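You operate a simulated robot arm through the tools that you are given. There is no shell and no other tool. Be economical: measure what you need, move in short steps, check, and stop when the job is done.

You are at the controls of a simulated two-armed robot. One attempt, no reset.

TASK
Centre the white-band weight on seat one, then latch the door shut.
Fine: seat one stands at the door; both latch nuts tight. Set down upright: what you pick out.

Only the result counts: the job must be done as asked and must still hold three seconds after the hand-in. Knocking over, shifting, dropping, spilling or breaking anything else fails it.

THE ROBOT
Two 7-joint arms with two-finger parallel grippers on one trunk, on a base that drives. Base frame: it is fixed to the floor where the robot stands at the start and does not move with it; the origin is under the middle of the robot, x ahead of it, y to its left, z up; the surface under the hand at the start is at about z = 800. Units: mm, rad, N and s.
The left shoulder is at the start at [73, 182, 1086], the right one opposite. With the tool pointing down near the work surface each hand reaches from about 300 to 760 mm from the robot's upright axis, wherever it stands, measured 20 degrees to its own side. Places, roughly: bottom latch bolt [-1000, -1000, 1200]; bottom latch nut [-1000, -900, 1200]; chamber door [-800, -1300, 1300]; chamber vent knob [-1200, -700, 1100]; first seat [-1100, -1100, 1200]; index knob [-1100, -1200, 900]; lamp knob [-1100, -1100, 900]; pump valve knob [-1100, -1000, 900]; top latch bolt [-1000, -1000, 1500]; top latch nut [-1000, -900, 1500]. Payload 3.91 kg a hand.
Tool frame (each hand has its own): the origin (TCP) lies between the finger pads and is the grasp point; the fingertips stand 30 mm ahead of it; z points along the fingers, y is the line along which they close. The gripper opens to 110 mm. The fingers are 20 mm wide and 10 mm thick; the gripper's body (48 by 112 mm) begins 55 mm behind the TCP.
Orientation is that of the tool frame in the base frame, as [roll, pitch, yaw] about the fixed x, y, z axes, in that order (R = Rz(yaw) Ry(pitch) Rx(roll)). With the fingers straight down and closing along the base's y, the tool's x points along the base's -x, its y along +y and its z along -z.

THE INTERFACE
- The arms move only by the tool send_rows. It takes "left_commands", "right_commands" or both (then of equal length, played together; a hand with none holds still); each is a list that holds one entry, the list of rows, each a list of 7 numbers: the shift along the base's x, y, z in mm, then the turn, a rotation vector about the base's x, y, z in rad, then the gripper command, from -1 (fully open) to 1 (shut), values between in proportion. In form: [[[x, y, z, rx, ry, rz, grip], ...]]. A call has 1 to 12 rows; each row is the pose to reach, as a shift and turn from the pose commanded when the call began. Rows are played at 5 a second. More than 50 mm and 0.15 rad between two rows, or a gripper value outside its range, and nothing of the call is played. A pose out of reach is approached as far as the arm can. The call stops where the force on the tool passes 40 N (or 10 N more than at its start, if that is more) or the arm is blocked; 0.2 s more then pass. The fingers move at their own pace (about 72 mm/s each) and stop on an object; they squeeze with about 45 N. The grip force told is the motor's: it shows also when the fingers shut on nothing. Time passes only in rows, and 0.2 s behind the last, so rows that repeat a pose let the fingers close. It gives the time, the measured TCP pose, the force on the tool (base axes), the opening and the grip force at its end, in the units of the frame above (readings bear some noise), with the torque about the TCP (base axes, N m) and any sound that the robot's microphone picked up.
- Cameras (640 x 400 px; columns grow to the right, rows downward): "scene" is now at [211.6, 4.4, 1279.6]; the picture's right is [0.06, -1.00, 0.00], its down [-0.60, -0.03, -0.80] and it looks along [0.80, 0.04, -0.60] (base axes); focal length 262 px, centre (320, 200). "left" rides on the left gripper at [72, -17, -103] in its tool frame; the picture's right is [0.23, 0.97, 0.00], its down [-0.76, 0.18, -0.62] and it looks along [-0.61, 0.14, 0.78] (tool axes); focal length 222 px, centre (320, 200). "right" rides on the right gripper at [72, 17, -103] in its tool frame; the picture's right is [-0.23, 0.97, 0.00], its down [-0.76, -0.18, -0.62] and it looks along [-0.61, -0.14, 0.78] (tool axes); focal length 222 px, centre (320, 200). There is no depth. A picture from a camera that has moved, and an enlarged one, comes with that camera's place and axes in the base frame and with its lens. The place of the scene camera against the robot may be out by one fixed shift of up to 18 mm in any direction.
- capture(camera): a new picture of that camera. It takes no simulated time.
- move_column(by): slides the trunk up (or, below 0, down) by that many mm; the arms and the scene camera ride with it, the base frame stays. It gives what a move gives, with no picture.
- steer(legs): drives the robot by 1 to 6 legs, each [ahead, left, turn to the left] in mm, mm and rad, along the robot's own axes; the way and the turn of a leg run together, so that a leg with both is an arc; at most 1500 mm and 3.142 rad a leg. The arms and the cameras ride along, it lands a little off, and it stops where it bumps. It gives what a move gives.
- turn_head(pan, tilt): turns the head with the scene camera to pan (to the left, within 1.396 rad either way) and tilt (down, from -0.506 to 1.204), counted from straight ahead of the robot. It gives what a move gives.
- zoom(camera, box): a new picture of the part [left, top, right, bottom] of that camera's present view, enlarged. It takes no simulated time.
- finish_job(): hands the job in; it is judged then, once.

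Go step by step. Nothing tells you exact positions but the pictures and the camera data: compare them with the known pose of the tool, close in by small moves and look again before you grip or let go. The budget is 120 turns and 92 pictures, counting those below and the enlarged ones. Unless the task says otherwise, let go and move clear before handing in, and close with one line.

The tools are called after "Request:" by a JSON object that holds its "name" and its "arguments". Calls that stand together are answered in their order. send_rows: Moves the arms, as the interface text tells. Its arguments: {"type":"object","properties":{"left_commands":{"type":"array","items":{"type":"array","items":{"type":"array","items":{"type":"number"}}}},"right_commands":{"type":"array","items":{"type":"array","items":{"type":"array","items":{"type":"number"}}}}},"required":[]} The other tools are called the same way: move_column (by) slides the trunk up or down; steer (legs) drives the base; turn_head (pan, tilt) turns the head that bears the scene camera; capture (camera) takes a picture; zoom (camera, box) takes an enlarged picture of a part of a camera's view; finish_job () hands the job in.

At the start:

```text
time_s: 0.0
left_tcp_pos: [494.1, 155.8, 1123.9]
left_ee_rot: [3.141, 0.001, 3.141]
left_contact_force: [0.1, 0.4, -0.1]
left_torque: [0.02, 0.0, -0.01]
left_opening: 109.9
left_finger_force: 0.0
right_tcp_pos: [405.4, -155.2, 1105.9]
right_ee_rot: [-3.141, -0.001, -3.141]
right_contact_force: [0.1, 0.3, -0.5]
right_torque: [-0.01, -0.02, -0.05]
right_opening: 109.7
right_finger_force: 0.2
trunk travel left (down, up): [-350.0, 164.0]
robot x, y, heading: [3.4, 3.8, -0.002]
head pan, tilt: [0.056, 0.648]
```

scene: 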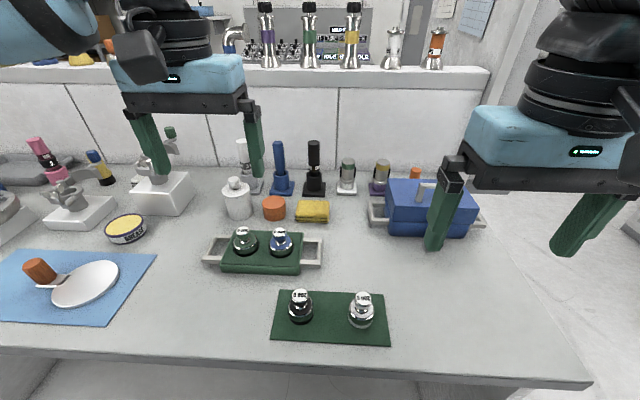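
right: 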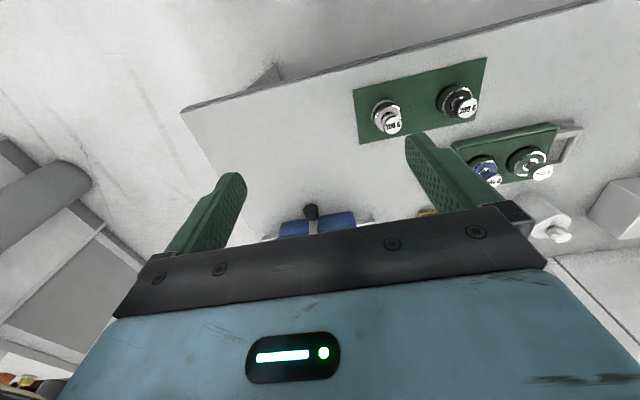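
left: 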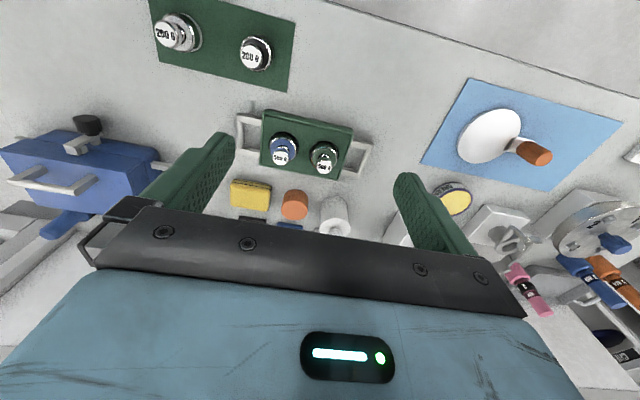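

I see four weights on the bench: two on a green mat and two on a green tray. I'll enlarge them to find the white band.

Request:
{"name": "zoom", "arguments": {"camera": "scene", "box": [260, 270, 400, 357]}}

Request:
{"name": "zoom", "arguments": {"camera": "scene", "box": [195, 210, 335, 297]}}

Request:
{"name": "zoom", "arguments": {"camera": "left", "box": [140, 0, 380, 190]}}

```text
4.57 times, centred on (330, 314) of scene
camera zoom: at [211.6, 4.4, 1279.6], right [0.06, -1.0, 0.0], down [-0.6, -0.03, -0.8], along [0.8, 0.04, -0.6], focal length 1196 px, centre (274, -319)
```

zoom: 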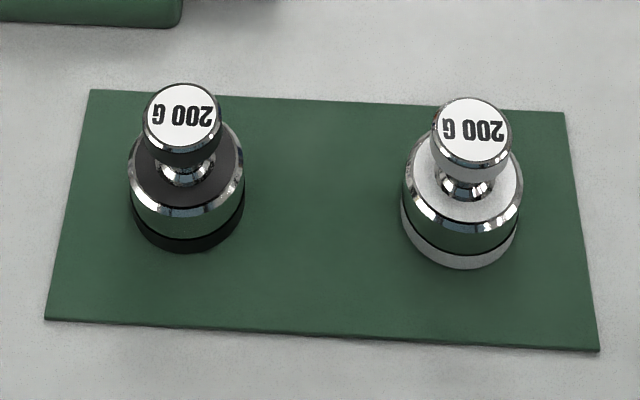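

```text
4.57 times, centred on (265, 254) of scene
camera zoom: at [211.6, 4.4, 1279.6], right [0.06, -1.0, 0.0], down [-0.6, -0.03, -0.8], along [0.8, 0.04, -0.6], focal length 1196 px, centre (571, -45)
```

zoom: 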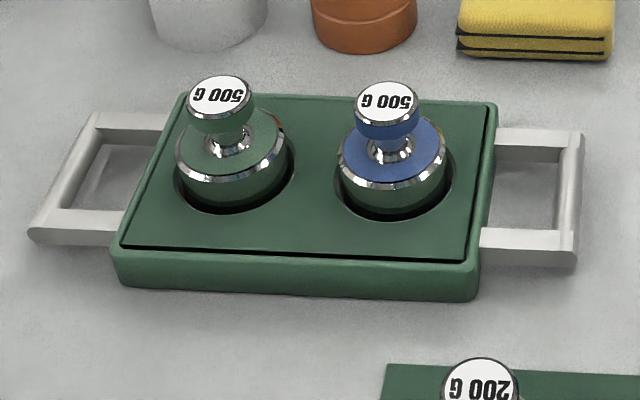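

```text
2.11 times, centred on (260, 95) of left
camera zoom: at [421.9, 140.3, 1228.4], right [-0.23, 0.97, 0.0], down [0.76, 0.18, 0.62], along [0.61, 0.14, -0.78], focal length 468 px, centre (446, 421)
```

zoom: 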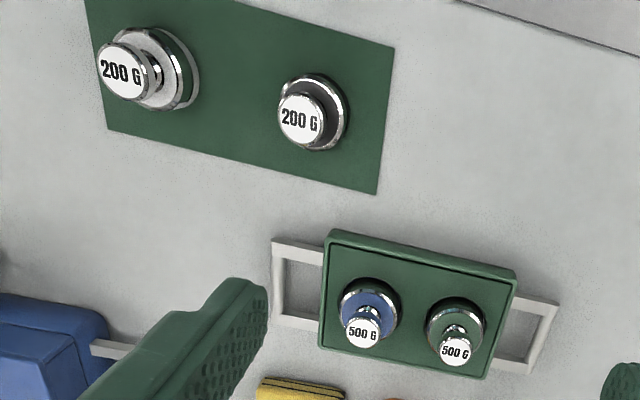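

The white-band weight is the right-hand 200 g one on the mat, standing at about [475, -60] with its top near z = 878. Before choosing a grasp I want to see the chamber, so I'll turn the robot to look that way.

Request:
{"name": "steer", "arguments": {"legs": [[-250, 0, 0], [0, 0, -1.3]]}}

Request:
{"name": "turn_head", "arguments": {"pan": -1.1, "tilt": 0.1}}

Request:
{"name": "capture", "arguments": {"camera": "scene"}}

```text
time_s: 5.2
left_tcp_pos: [9.1, -451.6, 1124.3]
left_ee_rot: [-3.14, -0.001, 1.777]
left_contact_force: [0.5, -0.4, 0.1]
left_torque: [0.03, 0.0, 0.0]
left_opening: 110.2
left_finger_force: 0.1
right_tcp_pos: [-314.1, -426.5, 1106.4]
right_ee_rot: [-3.141, 0.001, 1.778]
right_contact_force: [-0.1, -0.2, 0.4]
right_torque: [0.01, 0.0, 0.01]
right_opening: 109.8
right_finger_force: 0.0
trunk travel left (down, up): [-350.0, 164.0]
robot x, y, heading: [-245.5, -1.1, -1.365]
head pan, tilt: [0.056, 0.648]
```

```text
time_s: 6.5
left_tcp_pos: [9.4, -451.0, 1126.0]
left_ee_rot: [-3.14, -0.001, 1.777]
left_contact_force: [0.0, -0.3, 1.0]
left_torque: [0.0, 0.0, -0.05]
left_opening: 110.1
left_finger_force: 0.1
right_tcp_pos: [-315.6, -425.9, 1106.7]
right_ee_rot: [-3.141, 0.0, 1.777]
right_contact_force: [-0.3, 1.0, -0.3]
right_torque: [-0.04, 0.03, -0.01]
right_opening: 110.1
right_finger_force: 0.0
trunk travel left (down, up): [-350.0, 164.0]
robot x, y, heading: [-245.8, 1.5, -1.367]
head pan, tilt: [-1.1, 0.099]
```

```text
85 pictures are left
camera scene: at [-297.7, -186.5, 1329.8], right [-0.63, 0.78, 0.0], down [0.08, 0.06, -0.99], along [-0.77, -0.62, -0.1], focal length 262 px, centre (320, 200)
```

scene: 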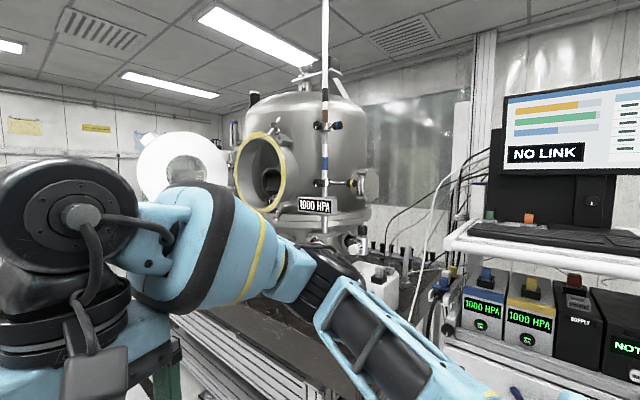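

A vacuum chamber with a round port, its door swung open to the left. I'll enlarge that.

Request:
{"name": "zoom", "arguments": {"camera": "scene", "box": [120, 80, 400, 255]}}

```text
2.29 times, centred on (260, 168) of scene
camera zoom: at [-297.7, -186.5, 1329.8], right [-0.63, 0.78, 0.0], down [0.08, 0.06, -0.99], along [-0.77, -0.62, -0.1], focal length 598 px, centre (457, 274)
```

zoom: 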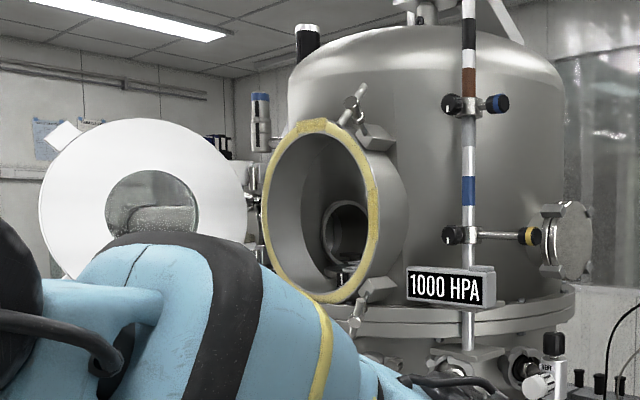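

The port tunnel faces roughly this way with bolts above and below it. I'll check the floor ahead before driving closer.

Request:
{"name": "turn_head", "arguments": {"pan": -0.5, "tilt": 0.5}}

Request:
{"name": "capture", "arguments": {"camera": "scene"}}

```text
time_s: 7.5
left_tcp_pos: [9.6, -450.4, 1125.5]
left_ee_rot: [-3.141, -0.001, 1.777]
left_contact_force: [0.0, -0.4, 0.7]
left_torque: [0.02, 0.01, 0.01]
left_opening: 109.7
left_finger_force: 0.1
right_tcp_pos: [-316.5, -425.5, 1104.8]
right_ee_rot: [-3.141, 0.0, 1.776]
right_contact_force: [0.8, 0.2, -0.1]
right_torque: [0.0, 0.0, 0.03]
right_opening: 110.0
right_finger_force: 0.1
trunk travel left (down, up): [-350.0, 164.0]
robot x, y, heading: [-246.5, 3.8, -1.367]
head pan, tilt: [-0.499, 0.499]
```

```text
83 pictures are left
camera scene: at [-252.4, -215.8, 1292.8], right [-0.96, 0.29, 0.0], down [0.14, 0.46, -0.88], along [-0.25, -0.84, -0.48], focal length 262 px, centre (320, 200)
```

scene: 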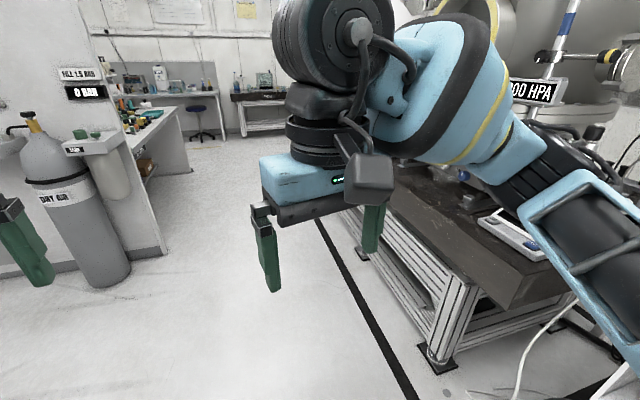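

Clear floor ahead; the chamber's stand has its front edge near x = -1010. I'll drive up in front of the port and face it.

Request:
{"name": "steer", "arguments": {"legs": [[950, 0, 0], [0, 0, -1.77]]}}

Request:
{"name": "turn_head", "arguments": {"pan": 0, "tilt": 0.1}}

Request:
{"name": "capture", "arguments": {"camera": "scene"}}

```text
time_s: 16.6
left_tcp_pos: [-553.4, -1070.9, 1124.2]
left_ee_rot: [3.141, -0.001, 0.017]
left_contact_force: [0.3, -0.1, 0.3]
left_torque: [-0.04, 0.01, -0.01]
left_opening: 109.9
left_finger_force: 0.1
right_tcp_pos: [-467.6, -757.3, 1105.7]
right_ee_rot: [3.141, 0.0, 0.018]
right_contact_force: [-0.4, -0.3, -0.3]
right_torque: [0.03, -0.04, 0.01]
right_opening: 110.2
right_finger_force: 0.0
trunk travel left (down, up): [-350.0, 164.0]
robot x, y, heading: [-62.2, -906.5, -3.124]
head pan, tilt: [-0.499, 0.499]
```

```text
time_s: 17.5
left_tcp_pos: [-553.2, -1072.4, 1125.5]
left_ee_rot: [3.141, 0.0, 0.018]
left_contact_force: [0.5, -0.7, 0.6]
left_torque: [-0.01, 0.0, -0.01]
left_opening: 110.0
left_finger_force: 0.0
right_tcp_pos: [-467.7, -757.1, 1106.0]
right_ee_rot: [-3.14, 0.0, 0.016]
right_contact_force: [-0.1, 0.8, 0.8]
right_torque: [0.0, 0.02, 0.03]
right_opening: 110.0
right_finger_force: 0.1
trunk travel left (down, up): [-350.0, 164.0]
robot x, y, heading: [-62.6, -905.0, -3.122]
head pan, tilt: [0.0, 0.099]
```

```text
82 pictures are left
camera scene: at [-292.0, -909.6, 1329.8], right [-0.02, 1.0, 0.0], down [0.1, 0.0, -0.99], along [-0.99, -0.02, -0.1], focal length 262 px, centre (320, 200)
```

scene: 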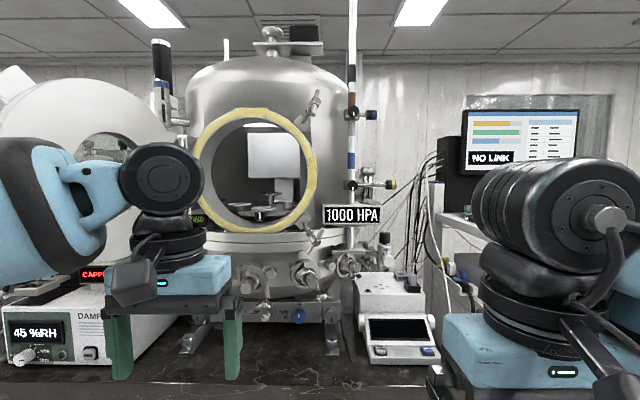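

Request:
{"name": "zoom", "arguments": {"camera": "scene", "box": [180, 80, 340, 180]}}

Request:
{"name": "zoom", "arguments": {"camera": "scene", "box": [180, 170, 340, 270]}}

Request:
{"name": "zoom", "arguments": {"camera": "scene", "box": [180, 240, 420, 390]}}

```text
4.00 times, centred on (260, 130) of scene
camera zoom: at [-292.0, -909.6, 1329.8], right [-0.02, 1.0, 0.0], down [0.1, 0.0, -0.99], along [-0.99, -0.02, -0.1], focal length 1047 px, centre (560, 480)
```

zoom: 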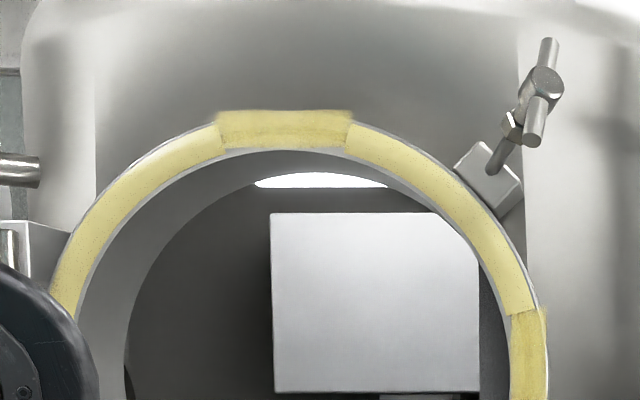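

```text
4.00 times, centred on (260, 220) of scene
camera zoom: at [-292.0, -909.6, 1329.8], right [-0.02, 1.0, 0.0], down [0.1, 0.0, -0.99], along [-0.99, -0.02, -0.1], focal length 1047 px, centre (560, 120)
```

zoom: 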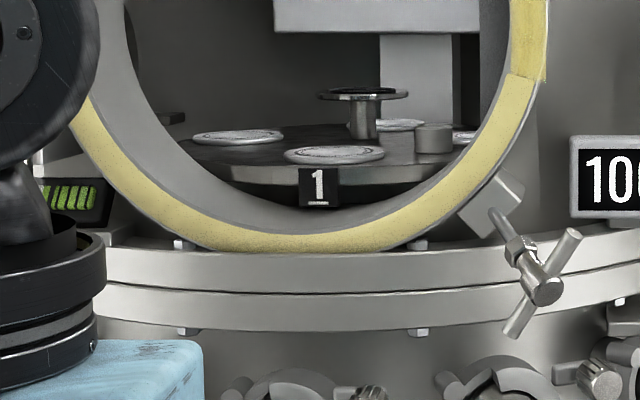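

```text
2.67 times, centred on (300, 315) of scene
camera zoom: at [-292.0, -909.6, 1329.8], right [-0.02, 1.0, 0.0], down [0.1, 0.0, -0.99], along [-0.99, -0.02, -0.1], focal length 698 px, centre (373, -107)
```

zoom: 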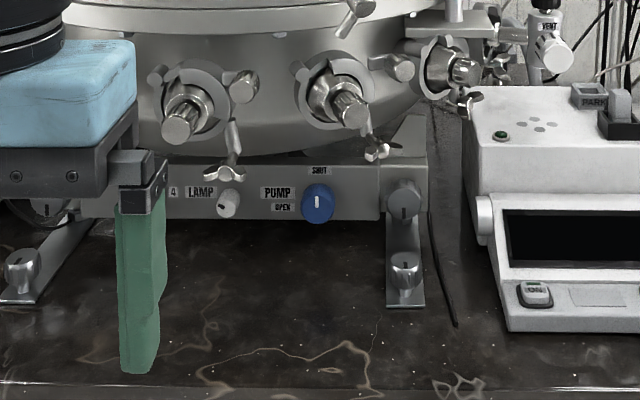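

Seat one (label "1") lies just inside the port at about [-1085, -1100, 1222], so an inclined forward-pointing hand suits it. I'll go back to the bench and tilt the right hand forward there.

Request:
{"name": "steer", "arguments": {"legs": [[0, 0, 1.77], [-970, 0, 0], [0, 0, 1.352], [150, 0, 0]]}}

Request:
{"name": "turn_head", "arguments": {"pan": 0, "tilt": 0.6}}

Request:
{"name": "send_rows", "arguments": {"right_commands": [[[0, 0, 0, 0, -0.14, 0, -1], [0, 0, 0, 0, -0.28, 0, -1], [0, 0, 0, 0, -0.42, 0, -1], [0, 0, 0, 0, -0.56, 0, -1], [0, 0, 0, 0, -0.7, 0, -1], [0, 0, 0, 0, -0.84, 0, -1], [0, 0, 0, 0, -0.95, 0, -1]]]}}

Request:
{"name": "capture", "arguments": {"camera": "scene"}}

Request:
{"name": "capture", "arguments": {"camera": "right"}}

```text
time_s: 30.9
left_tcp_pos: [416.5, 138.5, 1126.1]
left_ee_rot: [3.141, -0.002, 3.086]
left_contact_force: [0.3, -0.1, 1.3]
left_torque: [-0.03, 0.03, -0.03]
left_opening: 110.0
left_finger_force: 0.1
right_tcp_pos: [307.1, -168.1, 1103.7]
right_ee_rot: [-3.142, 0.001, 3.083]
right_contact_force: [0.2, 0.0, 0.5]
right_torque: [0.03, -0.01, 0.0]
right_opening: 110.1
right_finger_force: 0.0
trunk travel left (down, up): [-350.0, 164.0]
robot x, y, heading: [-86.5, 6.6, -0.053]
head pan, tilt: [0.0, 0.099]
```

```text
time_s: 31.9
left_tcp_pos: [415.2, 139.3, 1124.5]
left_ee_rot: [3.141, 0.0, 3.085]
left_contact_force: [0.1, 0.0, 0.3]
left_torque: [-0.01, 0.02, -0.01]
left_opening: 110.1
left_finger_force: 0.0
right_tcp_pos: [306.9, -168.6, 1106.4]
right_ee_rot: [3.141, 0.0, 3.083]
right_contact_force: [-0.2, 0.1, 0.7]
right_torque: [0.02, -0.01, 0.02]
right_opening: 109.7
right_finger_force: 0.0
trunk travel left (down, up): [-350.0, 164.0]
robot x, y, heading: [-87.3, 7.8, -0.057]
head pan, tilt: [0.0, 0.6]
```

```text
time_s: 33.5
left_tcp_pos: [415.3, 138.9, 1124.9]
left_ee_rot: [3.141, 0.002, 3.086]
left_contact_force: [-0.4, -0.5, 0.2]
left_torque: [0.0, 0.0, 0.01]
left_opening: 110.0
left_finger_force: 0.2
right_tcp_pos: [323.9, -159.7, 1117.1]
right_ee_rot: [3.064, 0.948, 3.044]
right_contact_force: [-0.1, 0.3, 0.7]
right_torque: [0.02, -0.01, -0.02]
right_opening: 109.9
right_finger_force: 0.1
right hand out of reach, approached as far as the arm can: row 7
trunk travel left (down, up): [-350.0, 164.0]
robot x, y, heading: [-88.6, 7.1, -0.051]
head pan, tilt: [0.0, 0.6]
```

```text
78 pictures are left
camera scene: at [126.3, -3.1, 1283.6], right [-0.06, -1.0, 0.0], down [-0.56, 0.03, -0.82], along [0.82, -0.05, -0.57], focal length 262 px, centre (320, 200)
```

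scene: 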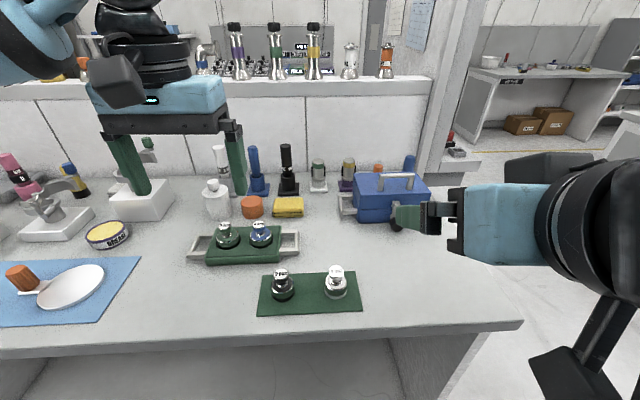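

```text
77 pictures are left
camera right: at [196.7, -139.5, 1118.0], right [0.16, 0.96, 0.23], down [-0.07, -0.22, 0.97], along [0.98, -0.18, 0.03], focal length 222 px, centre (320, 200)
```

right: 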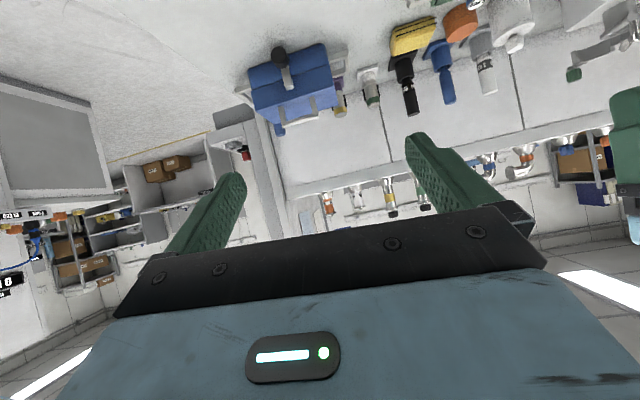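

The hand is tilted and the weight is in view; I'll locate it again from this view while bringing the hand to a stand-off behind and above it.

Request:
{"name": "send_rows", "arguments": {"right_commands": [[[15, 20, -30, 0, 0, 0, -0.4], [30, 40, -60, 0, 0, 0, -0.4], [45, 60, -90, 0, 0, 0, -0.4], [55, 75, -120, 0, 0, 0, -0.4], [65, 90, -150, 0, 0, 0, -0.4], [75, 95, -180, 0, 0, 0, -0.4]]]}}

Request:
{"name": "capture", "arguments": {"camera": "right"}}

Request:
{"name": "zoom", "arguments": {"camera": "scene", "box": [240, 230, 400, 330]}}

```text
time_s: 34.9
left_tcp_pos: [416.1, 138.7, 1126.1]
left_ee_rot: [-3.141, 0.0, 3.086]
left_contact_force: [0.1, 0.2, -0.5]
left_torque: [-0.02, 0.02, 0.0]
left_opening: 110.4
left_finger_force: 0.1
right_tcp_pos: [400.9, -66.1, 933.4]
right_ee_rot: [3.061, 0.948, 3.043]
right_contact_force: [0.4, -0.3, -0.5]
right_torque: [0.01, -0.02, -0.01]
right_opening: 77.2
right_finger_force: 0.1
trunk travel left (down, up): [-350.0, 164.0]
robot x, y, heading: [-85.7, 7.3, -0.056]
head pan, tilt: [0.0, 0.6]
```

```text
76 pictures are left
camera right: at [273.9, -45.2, 935.1], right [0.16, 0.96, 0.23], down [-0.07, -0.22, 0.97], along [0.98, -0.17, 0.03], focal length 222 px, centre (320, 200)
```

right: 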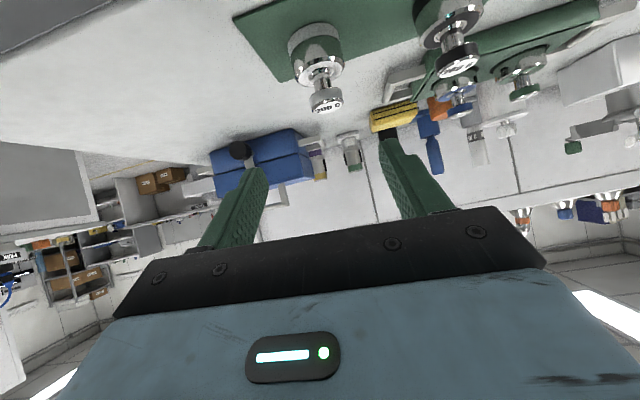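

```text
4.00 times, centred on (320, 280) of scene
camera zoom: at [126.4, -3.5, 1283.6], right [-0.06, -1.0, 0.0], down [-0.56, 0.03, -0.82], along [0.82, -0.05, -0.57], focal length 1047 px, centre (320, -120)
```

zoom: 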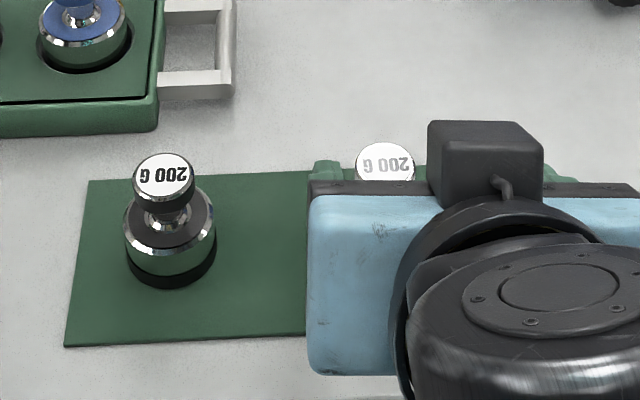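

Combining the two wrist views puts the knob at about [483, -56, 853]. I'll close in along the tool axis most of the way and check.

Request:
{"name": "send_rows", "arguments": {"right_commands": [[[0, 10, -18, 0, 0, 0, -0.4], [22, 10, -35, 0, 0, 0, -0.4], [45, 10, -51, 0, 0, 0, -0.4]]]}}

Request:
{"name": "capture", "arguments": {"camera": "right"}}

Request:
{"name": "zoom", "arguments": {"camera": "scene", "box": [240, 230, 400, 330]}}

```text
time_s: 35.6
left_tcp_pos: [415.0, 139.8, 1124.8]
left_ee_rot: [-3.142, 0.001, 3.086]
left_contact_force: [0.1, -0.1, -0.5]
left_torque: [0.01, 0.02, -0.02]
left_opening: 110.2
left_finger_force: 0.1
right_tcp_pos: [447.9, -55.6, 882.2]
right_ee_rot: [3.064, 0.948, 3.044]
right_contact_force: [0.8, -0.1, 0.5]
right_torque: [0.0, 0.0, 0.01]
right_opening: 77.1
right_finger_force: 0.2
trunk travel left (down, up): [-350.0, 164.0]
robot x, y, heading: [-88.0, 8.5, -0.056]
head pan, tilt: [0.0, 0.6]
```

```text
74 pictures are left
camera right: at [320.5, -34.7, 883.8], right [0.16, 0.96, 0.23], down [-0.07, -0.22, 0.97], along [0.98, -0.18, 0.03], focal length 222 px, centre (320, 200)
```

right: 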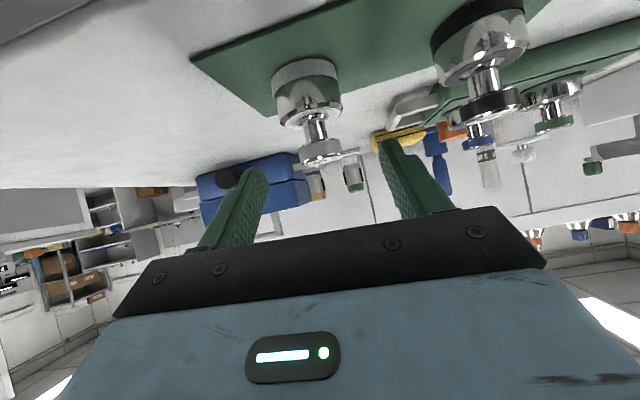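

```text
4.00 times, centred on (320, 280) of scene
camera zoom: at [126.4, -3.4, 1283.6], right [-0.06, -1.0, 0.0], down [-0.56, 0.03, -0.82], along [0.82, -0.05, -0.57], focal length 1047 px, centre (320, -120)
```

zoom: 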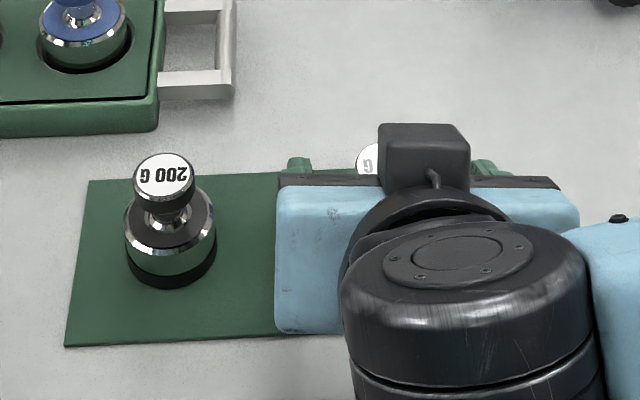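

The knob sits on the tool axis about 44 mm ahead of the TCP. I'll move in so that it lies about 15 mm ahead and close.

Request:
{"name": "send_rows", "arguments": {"right_commands": [[[11, 0, -7, 0, 0, 0, -0.4], [23, 0, -14, 0, 0, 0, -0.4], [23, 0, -14, 0, 0, 0, 1], [23, 0, -14, 0, 0, 0, 1], [23, 0, -14, 0, 0, 0, 1], [23, 0, -14, 0, 0, 0, 1], [23, 0, -14, 0, 0, 0, 1]]]}}

Request:
{"name": "capture", "arguments": {"camera": "right"}}

```text
time_s: 37.2
left_tcp_pos: [416.1, 138.1, 1124.1]
left_ee_rot: [-3.141, 0.0, 3.088]
left_contact_force: [-0.1, 0.0, -0.1]
left_torque: [-0.03, 0.01, 0.0]
left_opening: 110.1
left_finger_force: 0.2
right_tcp_pos: [467.8, -56.3, 870.8]
right_ee_rot: [3.062, 0.948, 3.045]
right_contact_force: [0.0, -0.8, 1.7]
right_torque: [-0.11, -0.01, 0.0]
right_opening: 29.1
right_finger_force: 45.1
trunk travel left (down, up): [-350.0, 164.0]
robot x, y, heading: [-85.6, 13.0, -0.057]
head pan, tilt: [0.0, 0.6]
```

```text
72 pictures are left
camera right: at [341.6, -34.7, 872.1], right [0.16, 0.96, 0.23], down [-0.07, -0.22, 0.97], along [0.98, -0.18, 0.03], focal length 222 px, centre (320, 200)
```

right: 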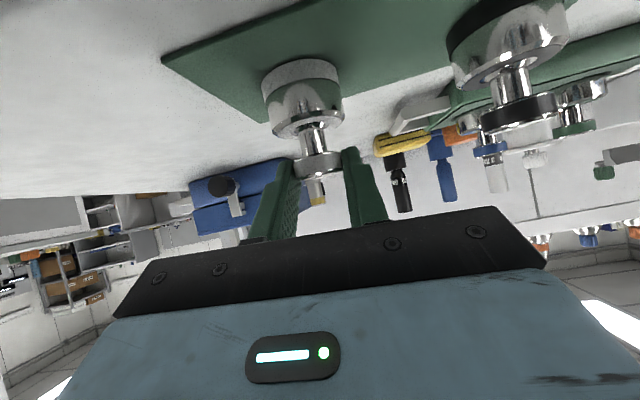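

The knob is gripped at 29 mm. I'll lift straight up and check.

Request:
{"name": "send_rows", "arguments": {"right_commands": [[[0, 0, 15, 0, 0, 0, 1], [0, 0, 40, 0, 0, 0, 1], [0, 0, 80, 0, 0, 0, 1], [0, 0, 120, 0, 0, 0, 1]]]}}

Request:
{"name": "capture", "arguments": {"camera": "right"}}

Request:
{"name": "capture", "arguments": {"camera": "scene"}}

```text
time_s: 38.2
left_tcp_pos: [415.2, 138.6, 1124.6]
left_ee_rot: [-3.141, 0.0, 3.085]
left_contact_force: [0.7, -0.7, -0.8]
left_torque: [0.03, 0.01, -0.03]
left_opening: 110.1
left_finger_force: 0.0
right_tcp_pos: [468.8, -56.6, 995.2]
right_ee_rot: [3.063, 0.948, 3.045]
right_contact_force: [0.4, 0.3, 0.2]
right_torque: [0.01, 0.0, 0.0]
right_opening: 0.0
right_finger_force: 37.5
trunk travel left (down, up): [-350.0, 164.0]
robot x, y, heading: [-85.7, 8.7, -0.056]
head pan, tilt: [0.0, 0.6]
```

```text
71 pictures are left
camera right: at [342.1, -35.8, 995.1], right [0.16, 0.96, 0.23], down [-0.07, -0.22, 0.97], along [0.98, -0.18, 0.03], focal length 222 px, centre (320, 200)
```

right: 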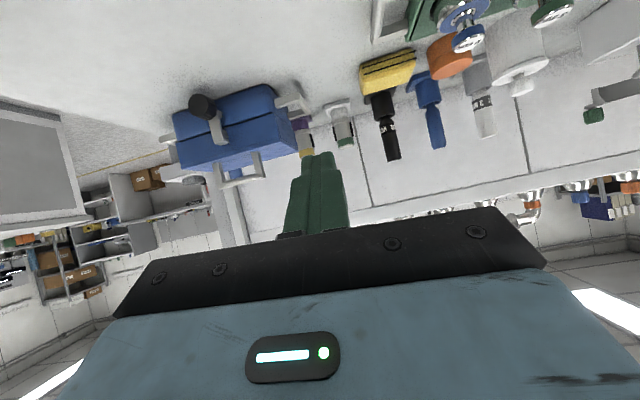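

```text
70 pictures are left
camera scene: at [125.7, -3.4, 1283.8], right [-0.06, -1.0, 0.0], down [-0.56, 0.03, -0.83], along [0.82, -0.05, -0.56], focal length 262 px, centre (320, 200)
```

scene: 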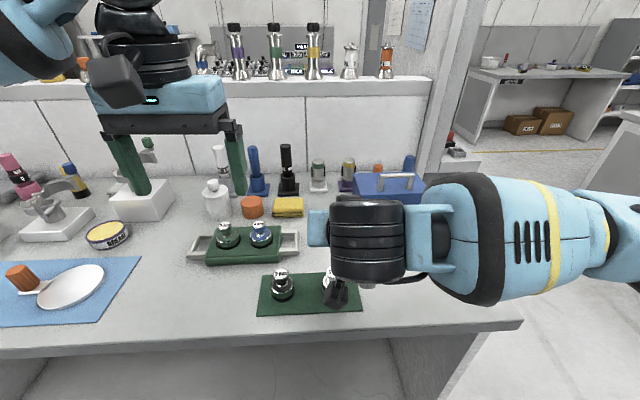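

It slipped out of the fingertips, so the grip was too shallow. I'll back off and see whether the weight still stands.

Request:
{"name": "send_rows", "arguments": {"right_commands": [[[-35, 0, -20, 0, 0, 0, -0.4], [-68, -8, -50, 0, 0, 0, -0.4], [-68, -8, -62, 0, 0, 0, -0.4]]]}}

Request:
{"name": "capture", "arguments": {"camera": "right"}}

```text
time_s: 39.0
left_tcp_pos: [416.0, 139.0, 1125.4]
left_ee_rot: [-3.141, -0.001, 3.085]
left_contact_force: [-0.8, -0.3, -0.2]
left_torque: [0.0, -0.01, 0.01]
left_opening: 110.1
left_finger_force: 0.1
right_tcp_pos: [398.6, -63.5, 930.6]
right_ee_rot: [3.061, 0.948, 3.041]
right_contact_force: [0.3, -0.2, -0.2]
right_torque: [-0.01, -0.01, 0.0]
right_opening: 76.7
right_finger_force: 0.0
trunk travel left (down, up): [-350.0, 164.0]
robot x, y, heading: [-87.5, 10.5, -0.055]
head pan, tilt: [0.0, 0.6]
```

```text
69 pictures are left
camera right: at [272.0, -42.2, 930.9], right [0.16, 0.96, 0.23], down [-0.07, -0.22, 0.97], along [0.98, -0.18, 0.03], focal length 222 px, centre (320, 200)
```

right: 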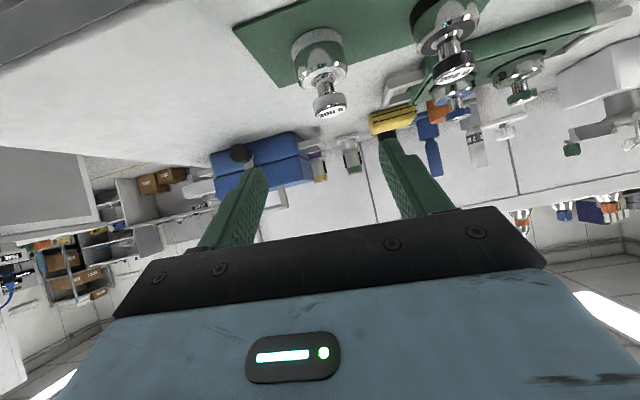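

The weight still stands upright, knob now near [493, -54, 852]. I'll approach again and go deeper this time.

Request:
{"name": "send_rows", "arguments": {"right_commands": [[[10, 10, -20, 0, 0, 0, -0.4], [40, 10, -38, 0, 0, 0, -0.4], [70, 10, -58, 0, 0, 0, -0.4]]]}}

Request:
{"name": "capture", "arguments": {"camera": "right"}}

```text
time_s: 39.9
left_tcp_pos: [416.5, 138.3, 1125.2]
left_ee_rot: [3.14, 0.0, 3.085]
left_contact_force: [-0.6, -0.6, -0.1]
left_torque: [-0.02, 0.01, 0.01]
left_opening: 110.1
left_finger_force: 0.1
right_tcp_pos: [468.4, -55.6, 872.1]
right_ee_rot: [3.061, 0.945, 3.044]
right_contact_force: [0.4, 0.1, 0.3]
right_torque: [0.01, 0.0, 0.03]
right_opening: 76.8
right_finger_force: 0.0
trunk travel left (down, up): [-350.0, 164.0]
robot x, y, heading: [-89.3, 14.1, -0.056]
head pan, tilt: [0.0, 0.6]
```

```text
68 pictures are left
camera right: at [341.1, -34.1, 873.1], right [0.16, 0.96, 0.23], down [-0.07, -0.22, 0.97], along [0.98, -0.17, 0.03], focal length 222 px, centre (320, 200)
```

right: 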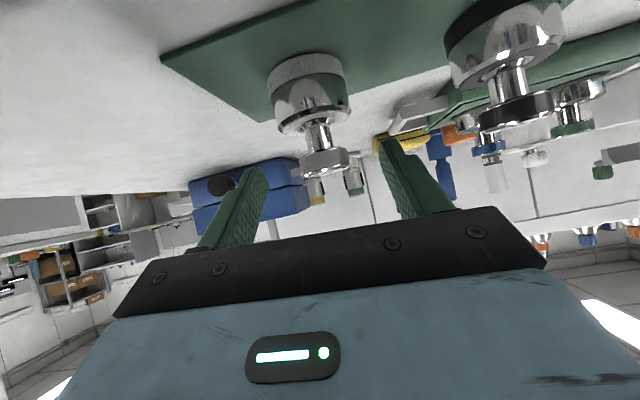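

The knob is still about 29 mm ahead and 3.5 mm to the left of the tool axis. I'll advance 16 mm more, centre it, and grip.

Request:
{"name": "send_rows", "arguments": {"right_commands": [[[8, 3.5, -4, 0, 0, 0, -0.4], [17, 3.5, -9, 0, 0, 0, -0.4], [17, 3.5, -9, 0, 0, 0, -0.4]]]}}

Request:
{"name": "zoom", "arguments": {"camera": "right", "box": [220, 60, 420, 220]}}

```text
time_s: 40.6
left_tcp_pos: [416.2, 139.6, 1124.9]
left_ee_rot: [3.141, 0.001, 3.086]
left_contact_force: [-0.4, 0.8, 0.0]
left_torque: [-0.04, -0.01, -0.01]
left_opening: 109.7
left_finger_force: 0.2
right_tcp_pos: [485.4, -50.2, 862.3]
right_ee_rot: [3.063, 0.948, 3.043]
right_contact_force: [-0.1, 1.3, 1.1]
right_torque: [0.05, -0.01, 0.02]
right_opening: 77.0
right_finger_force: 0.1
trunk travel left (down, up): [-350.0, 164.0]
robot x, y, heading: [-86.8, 9.9, -0.05]
head pan, tilt: [0.0, 0.6]
```

```text
2.50 times, centred on (320, 140) of right
camera zoom: at [358.8, -29.5, 864.3], right [0.16, 0.96, 0.23], down [-0.07, -0.22, 0.97], along [0.98, -0.18, 0.03], focal length 555 px, centre (320, 350)
```

zoom: 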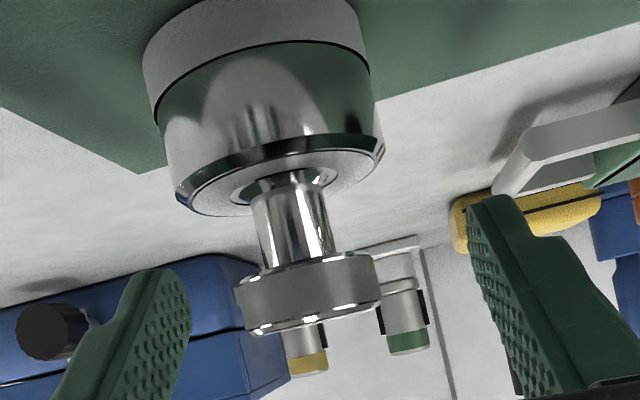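

The knob now lies about 12 mm ahead of the TCP, nearly centred. I'll close and lift a little.

Request:
{"name": "send_rows", "arguments": {"right_commands": [[[0, -2, 0, 0, 0, 0, 1], [0, -2, 0, 0, 0, 0, 1], [0, -2, 0, 0, 0, 0, 1], [0, -2, 0, 0, 0, 0, 1], [0, -2, 10, 0, 0, 0, 1], [0, -2, 25, 0, 0, 0, 1], [0, -2, 45, 0, 0, 0, 1], [0, -2, 45, 0, 0, 0, 1]]]}}

Request:
{"name": "zoom", "arguments": {"camera": "right", "box": [220, 60, 420, 220]}}

```text
time_s: 42.5
left_tcp_pos: [415.7, 138.8, 1125.0]
left_ee_rot: [-3.141, 0.002, 3.085]
left_contact_force: [0.0, -0.2, 0.2]
left_torque: [0.01, 0.01, -0.02]
left_opening: 109.8
left_finger_force: 0.0
right_tcp_pos: [485.4, -54.3, 909.5]
right_ee_rot: [3.063, 0.949, 3.043]
right_contact_force: [0.0, 0.2, -1.6]
right_torque: [0.05, -0.02, 0.02]
right_opening: 28.8
right_finger_force: 45.2
trunk travel left (down, up): [-350.0, 164.0]
robot x, y, heading: [-88.8, 7.1, -0.056]
head pan, tilt: [0.0, 0.6]
```

```text
2.50 times, centred on (320, 140) of right
camera zoom: at [359.5, -32.7, 910.7], right [0.16, 0.96, 0.23], down [-0.07, -0.22, 0.97], along [0.98, -0.18, 0.03], focal length 555 px, centre (320, 350)
```

zoom: 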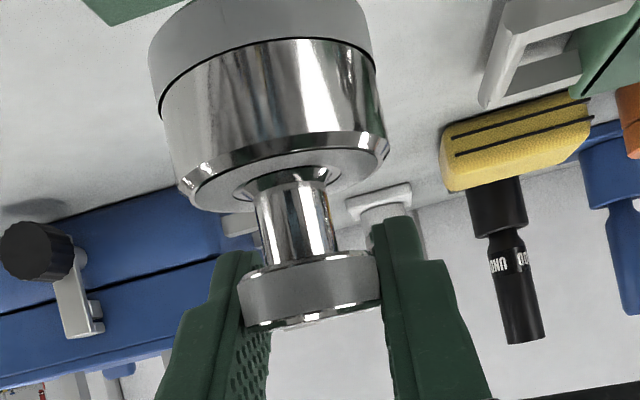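

The weight is held securely and upright. I'll raise it well clear, then drive back to the chamber the same way.

Request:
{"name": "send_rows", "arguments": {"right_commands": [[[-10, 0, 30, 0, 0, 0, 1], [-20, -5, 60, 0, 0, 0, 1], [-30, -10, 90, 0, 0, 0, 1], [-40, -15, 120, 0, 0, 0, 1], [-50, -20, 150, 0, 0, 0, 1]]]}}

Request:
{"name": "steer", "arguments": {"legs": [[-170, 0, 0], [0, 0, -1.3], [950, 0, 0], [0, 0, -1.77]]}}

Request:
{"name": "turn_head", "arguments": {"pan": 0, "tilt": 0.2}}

Request:
{"name": "capture", "arguments": {"camera": "right"}}

Request:
{"name": "capture", "arguments": {"camera": "scene"}}

```text
time_s: 43.6
left_tcp_pos: [415.9, 139.8, 1125.5]
left_ee_rot: [-3.141, -0.001, 3.085]
left_contact_force: [-0.3, -0.8, -0.4]
left_torque: [-0.02, -0.01, 0.01]
left_opening: 110.0
left_finger_force: 0.2
right_tcp_pos: [435.9, -73.4, 1057.5]
right_ee_rot: [3.063, 0.947, 3.046]
right_contact_force: [-0.3, -0.1, -2.1]
right_torque: [0.0, -0.04, 0.02]
right_opening: 28.7
right_finger_force: 45.3
trunk travel left (down, up): [-350.0, 164.0]
robot x, y, heading: [-83.6, 8.7, -0.057]
head pan, tilt: [0.0, 0.6]
```

```text
time_s: 57.1
left_tcp_pos: [-510.3, -1097.9, 1125.9]
left_ee_rot: [-3.141, 0.0, 0.076]
left_contact_force: [0.5, -0.5, 0.1]
left_torque: [0.0, 0.01, -0.02]
left_opening: 110.1
left_finger_force: 0.1
right_tcp_pos: [-558.9, -890.3, 1057.5]
right_ee_rot: [3.06, 0.949, 0.032]
right_contact_force: [0.2, 0.0, -1.7]
right_torque: [-0.01, 0.05, 0.0]
right_opening: 28.6
right_finger_force: 44.9
trunk travel left (down, up): [-350.0, 164.0]
robot x, y, heading: [-30.5, -904.6, -3.064]
head pan, tilt: [0.0, 0.6]
```

```text
time_s: 58.0
left_tcp_pos: [-510.7, -1097.4, 1124.8]
left_ee_rot: [3.141, 0.001, 0.075]
left_contact_force: [0.2, 0.9, -0.1]
left_torque: [-0.03, 0.03, 0.03]
left_opening: 109.8
left_finger_force: 0.0
right_tcp_pos: [-558.8, -890.4, 1056.7]
right_ee_rot: [3.062, 0.947, 0.034]
right_contact_force: [-0.8, 0.3, -2.2]
right_torque: [-0.02, -0.01, -0.02]
right_opening: 28.8
right_finger_force: 45.2
trunk travel left (down, up): [-350.0, 164.0]
robot x, y, heading: [-31.0, -905.2, -3.066]
head pan, tilt: [0.0, 0.201]
```

```text
65 pictures are left
camera right: at [-432.8, -894.4, 1058.1], right [-0.04, -0.97, 0.23], down [0.04, 0.23, 0.97], along [-1.0, 0.05, 0.03], focal length 222 px, centre (320, 200)
```

right: 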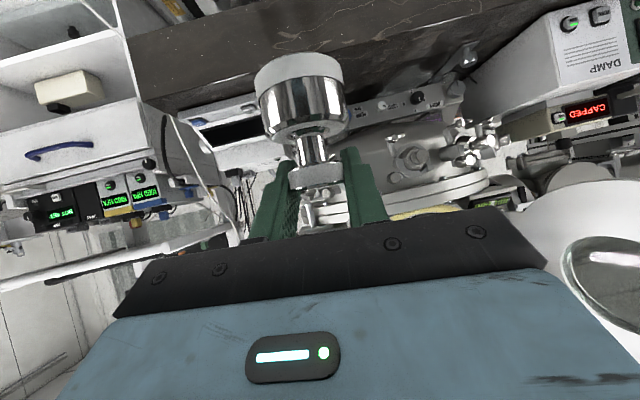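

```text
64 pictures are left
camera scene: at [-261.3, -921.7, 1320.4], right [-0.07, 1.0, 0.0], down [0.2, 0.01, -0.98], along [-0.98, -0.07, -0.2], focal length 262 px, centre (320, 200)
```

scene: 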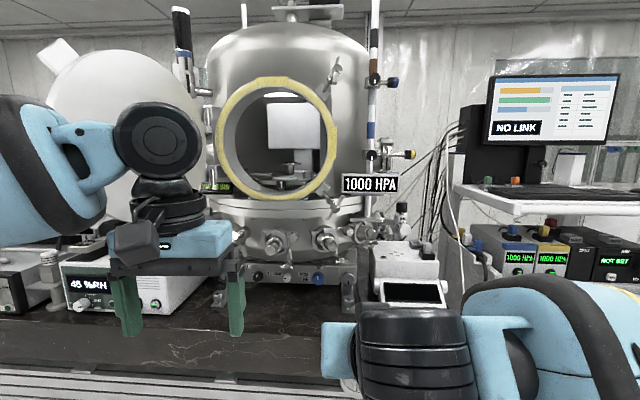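

The weight rides safely. I'll tuck the left hand back, raise the trunk, and drive to a slightly angled stance facing the port.

Request:
{"name": "send_rows", "arguments": {"left_commands": [[[40, 0, 0, 0, 0, 0, 0], [80, 0, 0, 0, 0, 0, 0.5], [120, 0, 0, 0, 0, 0, 0.5], [150, 0, 0, 0, 0, 0, 0.5]]]}}

Request:
{"name": "move_column", "arguments": {"by": 160}}

Request:
{"name": "steer", "arguments": {"legs": [[250, 6, 0], [0, 0, 0.174]]}}

Request:
{"name": "turn_head", "arguments": {"pan": 0, "tilt": 0.3}}

Request:
{"name": "capture", "arguments": {"camera": "scene"}}

Request:
{"name": "capture", "arguments": {"camera": "right"}}

```text
time_s: 59.0
left_tcp_pos: [-361.6, -1098.4, 1124.8]
left_ee_rot: [3.141, 0.0, 0.076]
left_contact_force: [0.0, 0.0, 0.7]
left_torque: [-0.01, -0.02, 0.0]
left_opening: 27.5
left_finger_force: 0.0
right_tcp_pos: [-559.7, -889.6, 1057.1]
right_ee_rot: [3.061, 0.949, 0.034]
right_contact_force: [0.0, -0.9, -1.5]
right_torque: [0.04, -0.03, 0.0]
right_opening: 28.9
right_finger_force: 45.2
trunk travel left (down, up): [-350.0, 164.0]
robot x, y, heading: [-30.3, -905.6, -3.069]
head pan, tilt: [0.0, 0.201]
```

```text
time_s: 60.8
left_tcp_pos: [-361.2, -1098.3, 1283.7]
left_ee_rot: [-3.141, -0.002, 0.076]
left_contact_force: [-0.1, 0.0, 1.5]
left_torque: [0.03, -0.04, 0.01]
left_opening: 27.5
left_finger_force: 0.0
right_tcp_pos: [-559.9, -890.3, 1215.6]
right_ee_rot: [3.063, 0.945, 0.034]
right_contact_force: [-0.2, 0.6, -2.7]
right_torque: [0.03, 0.04, 0.0]
right_opening: 28.7
right_finger_force: 45.1
trunk travel left (down, up): [-510.0, 4.0]
robot x, y, heading: [-29.7, -903.9, -3.066]
head pan, tilt: [0.0, 0.201]
```

```text
time_s: 63.3
left_tcp_pos: [-574.5, -1178.3, 1285.7]
left_ee_rot: [-3.14, -0.002, 0.249]
left_contact_force: [0.6, 0.7, -0.8]
left_torque: [-0.02, -0.02, -0.02]
left_opening: 27.3
left_finger_force: 0.1
right_tcp_pos: [-806.0, -1008.3, 1215.8]
right_ee_rot: [3.062, 0.949, 0.208]
right_contact_force: [0.0, 0.1, -2.0]
right_torque: [0.04, 0.01, 0.02]
right_opening: 29.0
right_finger_force: 44.4
trunk travel left (down, up): [-510.0, 4.0]
robot x, y, heading: [-282.6, -925.3, -2.895]
head pan, tilt: [0.0, 0.201]
```

```text
time_s: 64.0
left_tcp_pos: [-574.5, -1177.8, 1285.4]
left_ee_rot: [-3.141, 0.0, 0.25]
left_contact_force: [0.7, 0.5, -0.3]
left_torque: [0.0, 0.0, -0.02]
left_opening: 27.6
left_finger_force: 0.1
right_tcp_pos: [-803.9, -1007.6, 1217.2]
right_ee_rot: [3.06, 0.949, 0.208]
right_contact_force: [-0.3, 1.3, -2.3]
right_torque: [0.01, -0.01, 0.03]
right_opening: 29.0
right_finger_force: 45.2
trunk travel left (down, up): [-510.0, 4.0]
robot x, y, heading: [-278.5, -930.5, -2.893]
head pan, tilt: [0.0, 0.3]
```

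```text
63 pictures are left
camera scene: at [-393.6, -956.9, 1495.3], right [-0.25, 0.97, 0.0], down [0.29, 0.07, -0.96], along [-0.93, -0.24, -0.3], focal length 262 px, centre (320, 200)
```

scene: 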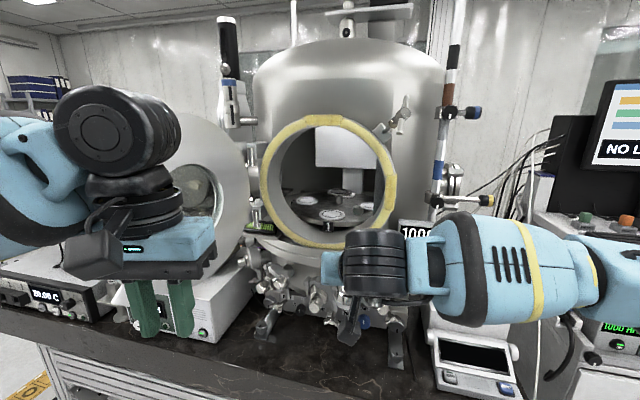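

```text
62 pictures are left
camera right: at [-680.1, -989.6, 1218.1], right [0.13, -0.96, 0.23], down [0.0, 0.23, 0.97], along [-0.99, -0.13, 0.03], focal length 222 px, centre (320, 200)
```

right: 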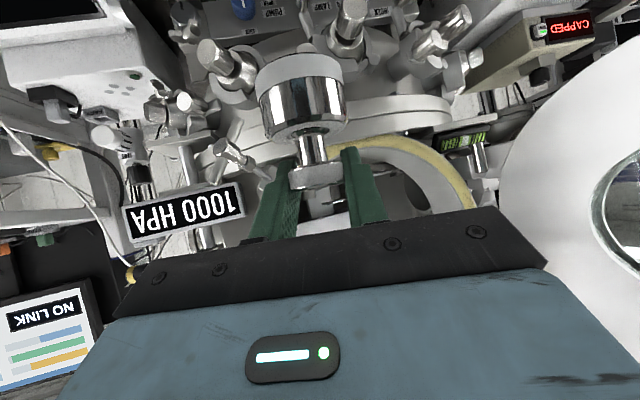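

I now have a good view down into the port. I'll enlarge it to measure the seat, port and bolts.

Request:
{"name": "zoom", "arguments": {"camera": "scene", "box": [250, 90, 410, 250]}}

Request:
{"name": "zoom", "arguments": {"camera": "scene", "box": [280, 180, 380, 243]}}

```text
2.50 times, centred on (330, 170) of scene
camera zoom: at [-393.6, -956.9, 1495.3], right [-0.25, 0.97, 0.0], down [0.29, 0.07, -0.96], along [-0.93, -0.24, -0.3], focal length 654 px, centre (295, 275)
```

zoom: 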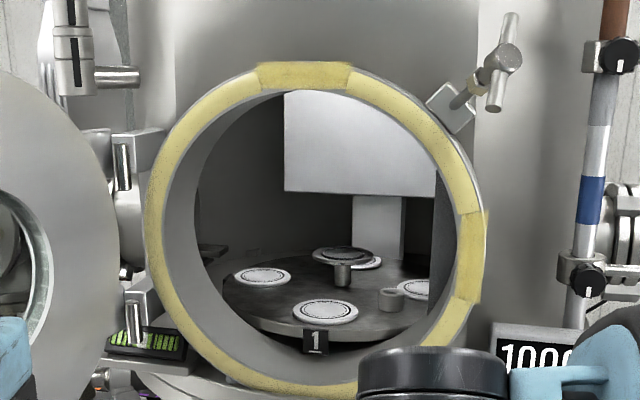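

```text
6.35 times, centred on (330, 212) of scene
camera zoom: at [-393.6, -956.9, 1495.3], right [-0.25, 0.97, 0.0], down [0.29, 0.07, -0.96], along [-0.93, -0.24, -0.3], focal length 1662 px, centre (256, 127)
```

zoom: 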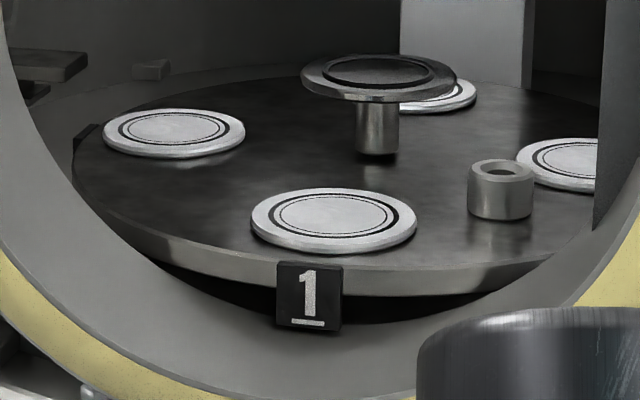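

Seat one is at about [-1132, -1108, 1217], port bottom edge near z = 1190 and centre near [-985, -1090, 1350]. I'll raise the weight above the lip level and drive 170 mm nearer.

Request:
{"name": "send_rows", "arguments": {"right_commands": [[[0, -10, 30, 0, 0, 0, 1], [0, -20, 60, 0, 0, 0, 1], [0, -30, 90, 0, 0, 0, 1], [0, -30, 90, 0, 0, 0, 1]]]}}

Request:
{"name": "steer", "arguments": {"legs": [[130, 0, 0]]}}

Request:
{"name": "capture", "arguments": {"camera": "scene"}}

Request:
{"name": "capture", "arguments": {"camera": "right"}}

```text
time_s: 65.0
left_tcp_pos: [-574.5, -1178.6, 1284.2]
left_ee_rot: [-3.142, 0.0, 0.248]
left_contact_force: [0.8, 0.2, 0.0]
left_torque: [-0.02, 0.02, 0.01]
left_opening: 27.4
left_finger_force: 0.1
right_tcp_pos: [-803.6, -1037.4, 1305.9]
right_ee_rot: [3.062, 0.946, 0.208]
right_contact_force: [-0.3, 0.1, -3.1]
right_torque: [-0.01, 0.02, 0.0]
right_opening: 28.8
right_finger_force: 45.5
trunk travel left (down, up): [-510.0, 4.0]
robot x, y, heading: [-282.1, -927.4, -2.896]
head pan, tilt: [0.0, 0.3]
```

```text
time_s: 66.2
left_tcp_pos: [-686.7, -1208.9, 1284.8]
left_ee_rot: [-3.138, 0.004, 0.252]
left_contact_force: [-0.1, 0.0, 0.1]
left_torque: [0.01, 0.01, -0.03]
left_opening: 27.7
left_finger_force: 0.1
right_tcp_pos: [-917.5, -1065.4, 1303.4]
right_ee_rot: [3.067, 0.944, 0.205]
right_contact_force: [0.2, -0.4, -1.8]
right_torque: [-0.02, 0.05, -0.01]
right_opening: 28.9
right_finger_force: 44.9
trunk travel left (down, up): [-510.0, 4.0]
robot x, y, heading: [-398.2, -958.8, -2.891]
head pan, tilt: [0.0, 0.3]
stopped in leg 1: the robot was blocked; the commanded pose is now the measured one
```

```text
59 pictures are left
camera scene: at [-505.7, -986.1, 1495.1], right [-0.25, 0.97, 0.0], down [0.29, 0.07, -0.96], along [-0.93, -0.23, -0.3], focal length 262 px, centre (320, 200)
```

scene: 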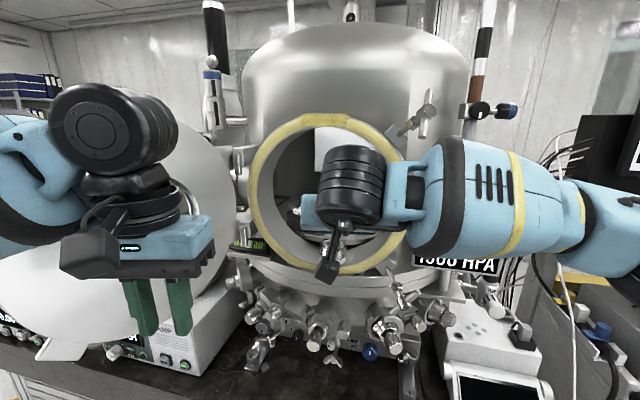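

```text
58 pictures are left
camera right: at [-791.0, -1048.0, 1305.3], right [0.13, -0.97, 0.23], down [0.0, 0.23, 0.97], along [-0.99, -0.12, 0.03], focal length 222 px, centre (320, 200)
```

right: 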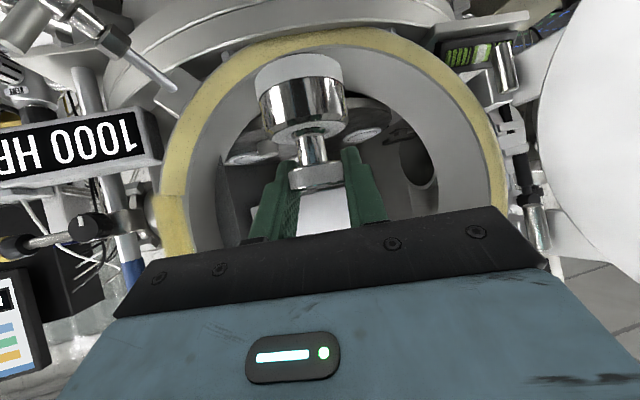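

The drive was blocked slightly early. I'll look to the left to see whether the left arm touches the door.

Request:
{"name": "turn_head", "arguments": {"pan": 0.75, "tilt": 0.45}}

Request:
{"name": "capture", "arguments": {"camera": "scene"}}

Request:
{"name": "capture", "arguments": {"camera": "left"}}

```text
time_s: 67.3
left_tcp_pos: [-686.3, -1208.4, 1287.0]
left_ee_rot: [-3.139, 0.004, 0.251]
left_contact_force: [0.0, 0.3, -0.6]
left_torque: [-0.02, -0.01, 0.01]
left_opening: 27.4
left_finger_force: 0.2
right_tcp_pos: [-916.2, -1064.2, 1305.0]
right_ee_rot: [3.064, 0.944, 0.203]
right_contact_force: [0.3, 0.0, -2.0]
right_torque: [0.01, 0.01, 0.03]
right_opening: 29.0
right_finger_force: 44.7
trunk travel left (down, up): [-510.0, 4.0]
robot x, y, heading: [-393.8, -958.9, -2.892]
head pan, tilt: [0.75, 0.45]
```

```text
57 pictures are left
camera scene: at [-464.6, -1039.0, 1481.3], right [-0.84, 0.54, 0.0], down [0.24, 0.37, -0.9], along [-0.49, -0.76, -0.44], focal length 262 px, centre (320, 200)
```

scene: 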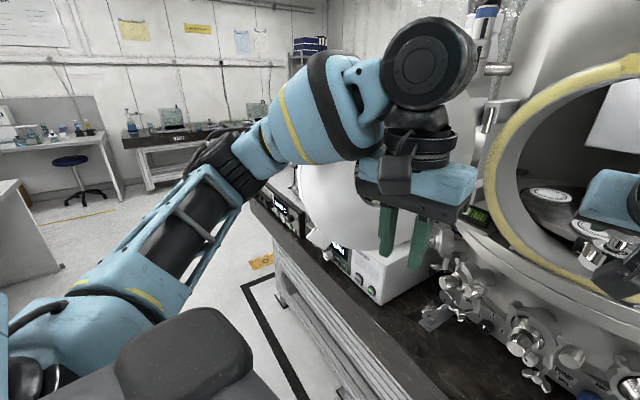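

```text
56 pictures are left
camera left: at [-619.1, -1172.9, 1389.6], right [0.46, -0.89, 0.0], down [-0.69, -0.36, 0.63], along [-0.56, -0.29, -0.78], focal length 222 px, centre (320, 200)
```

left: 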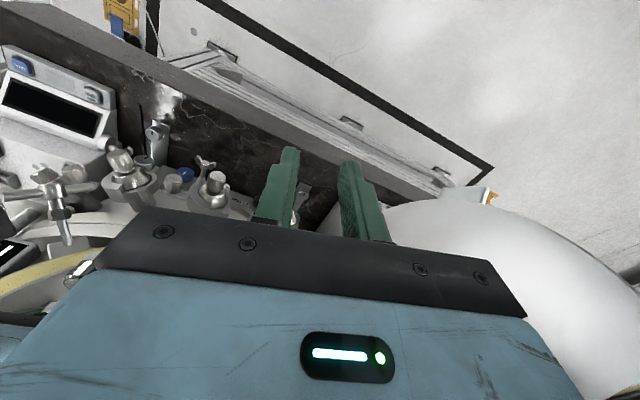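

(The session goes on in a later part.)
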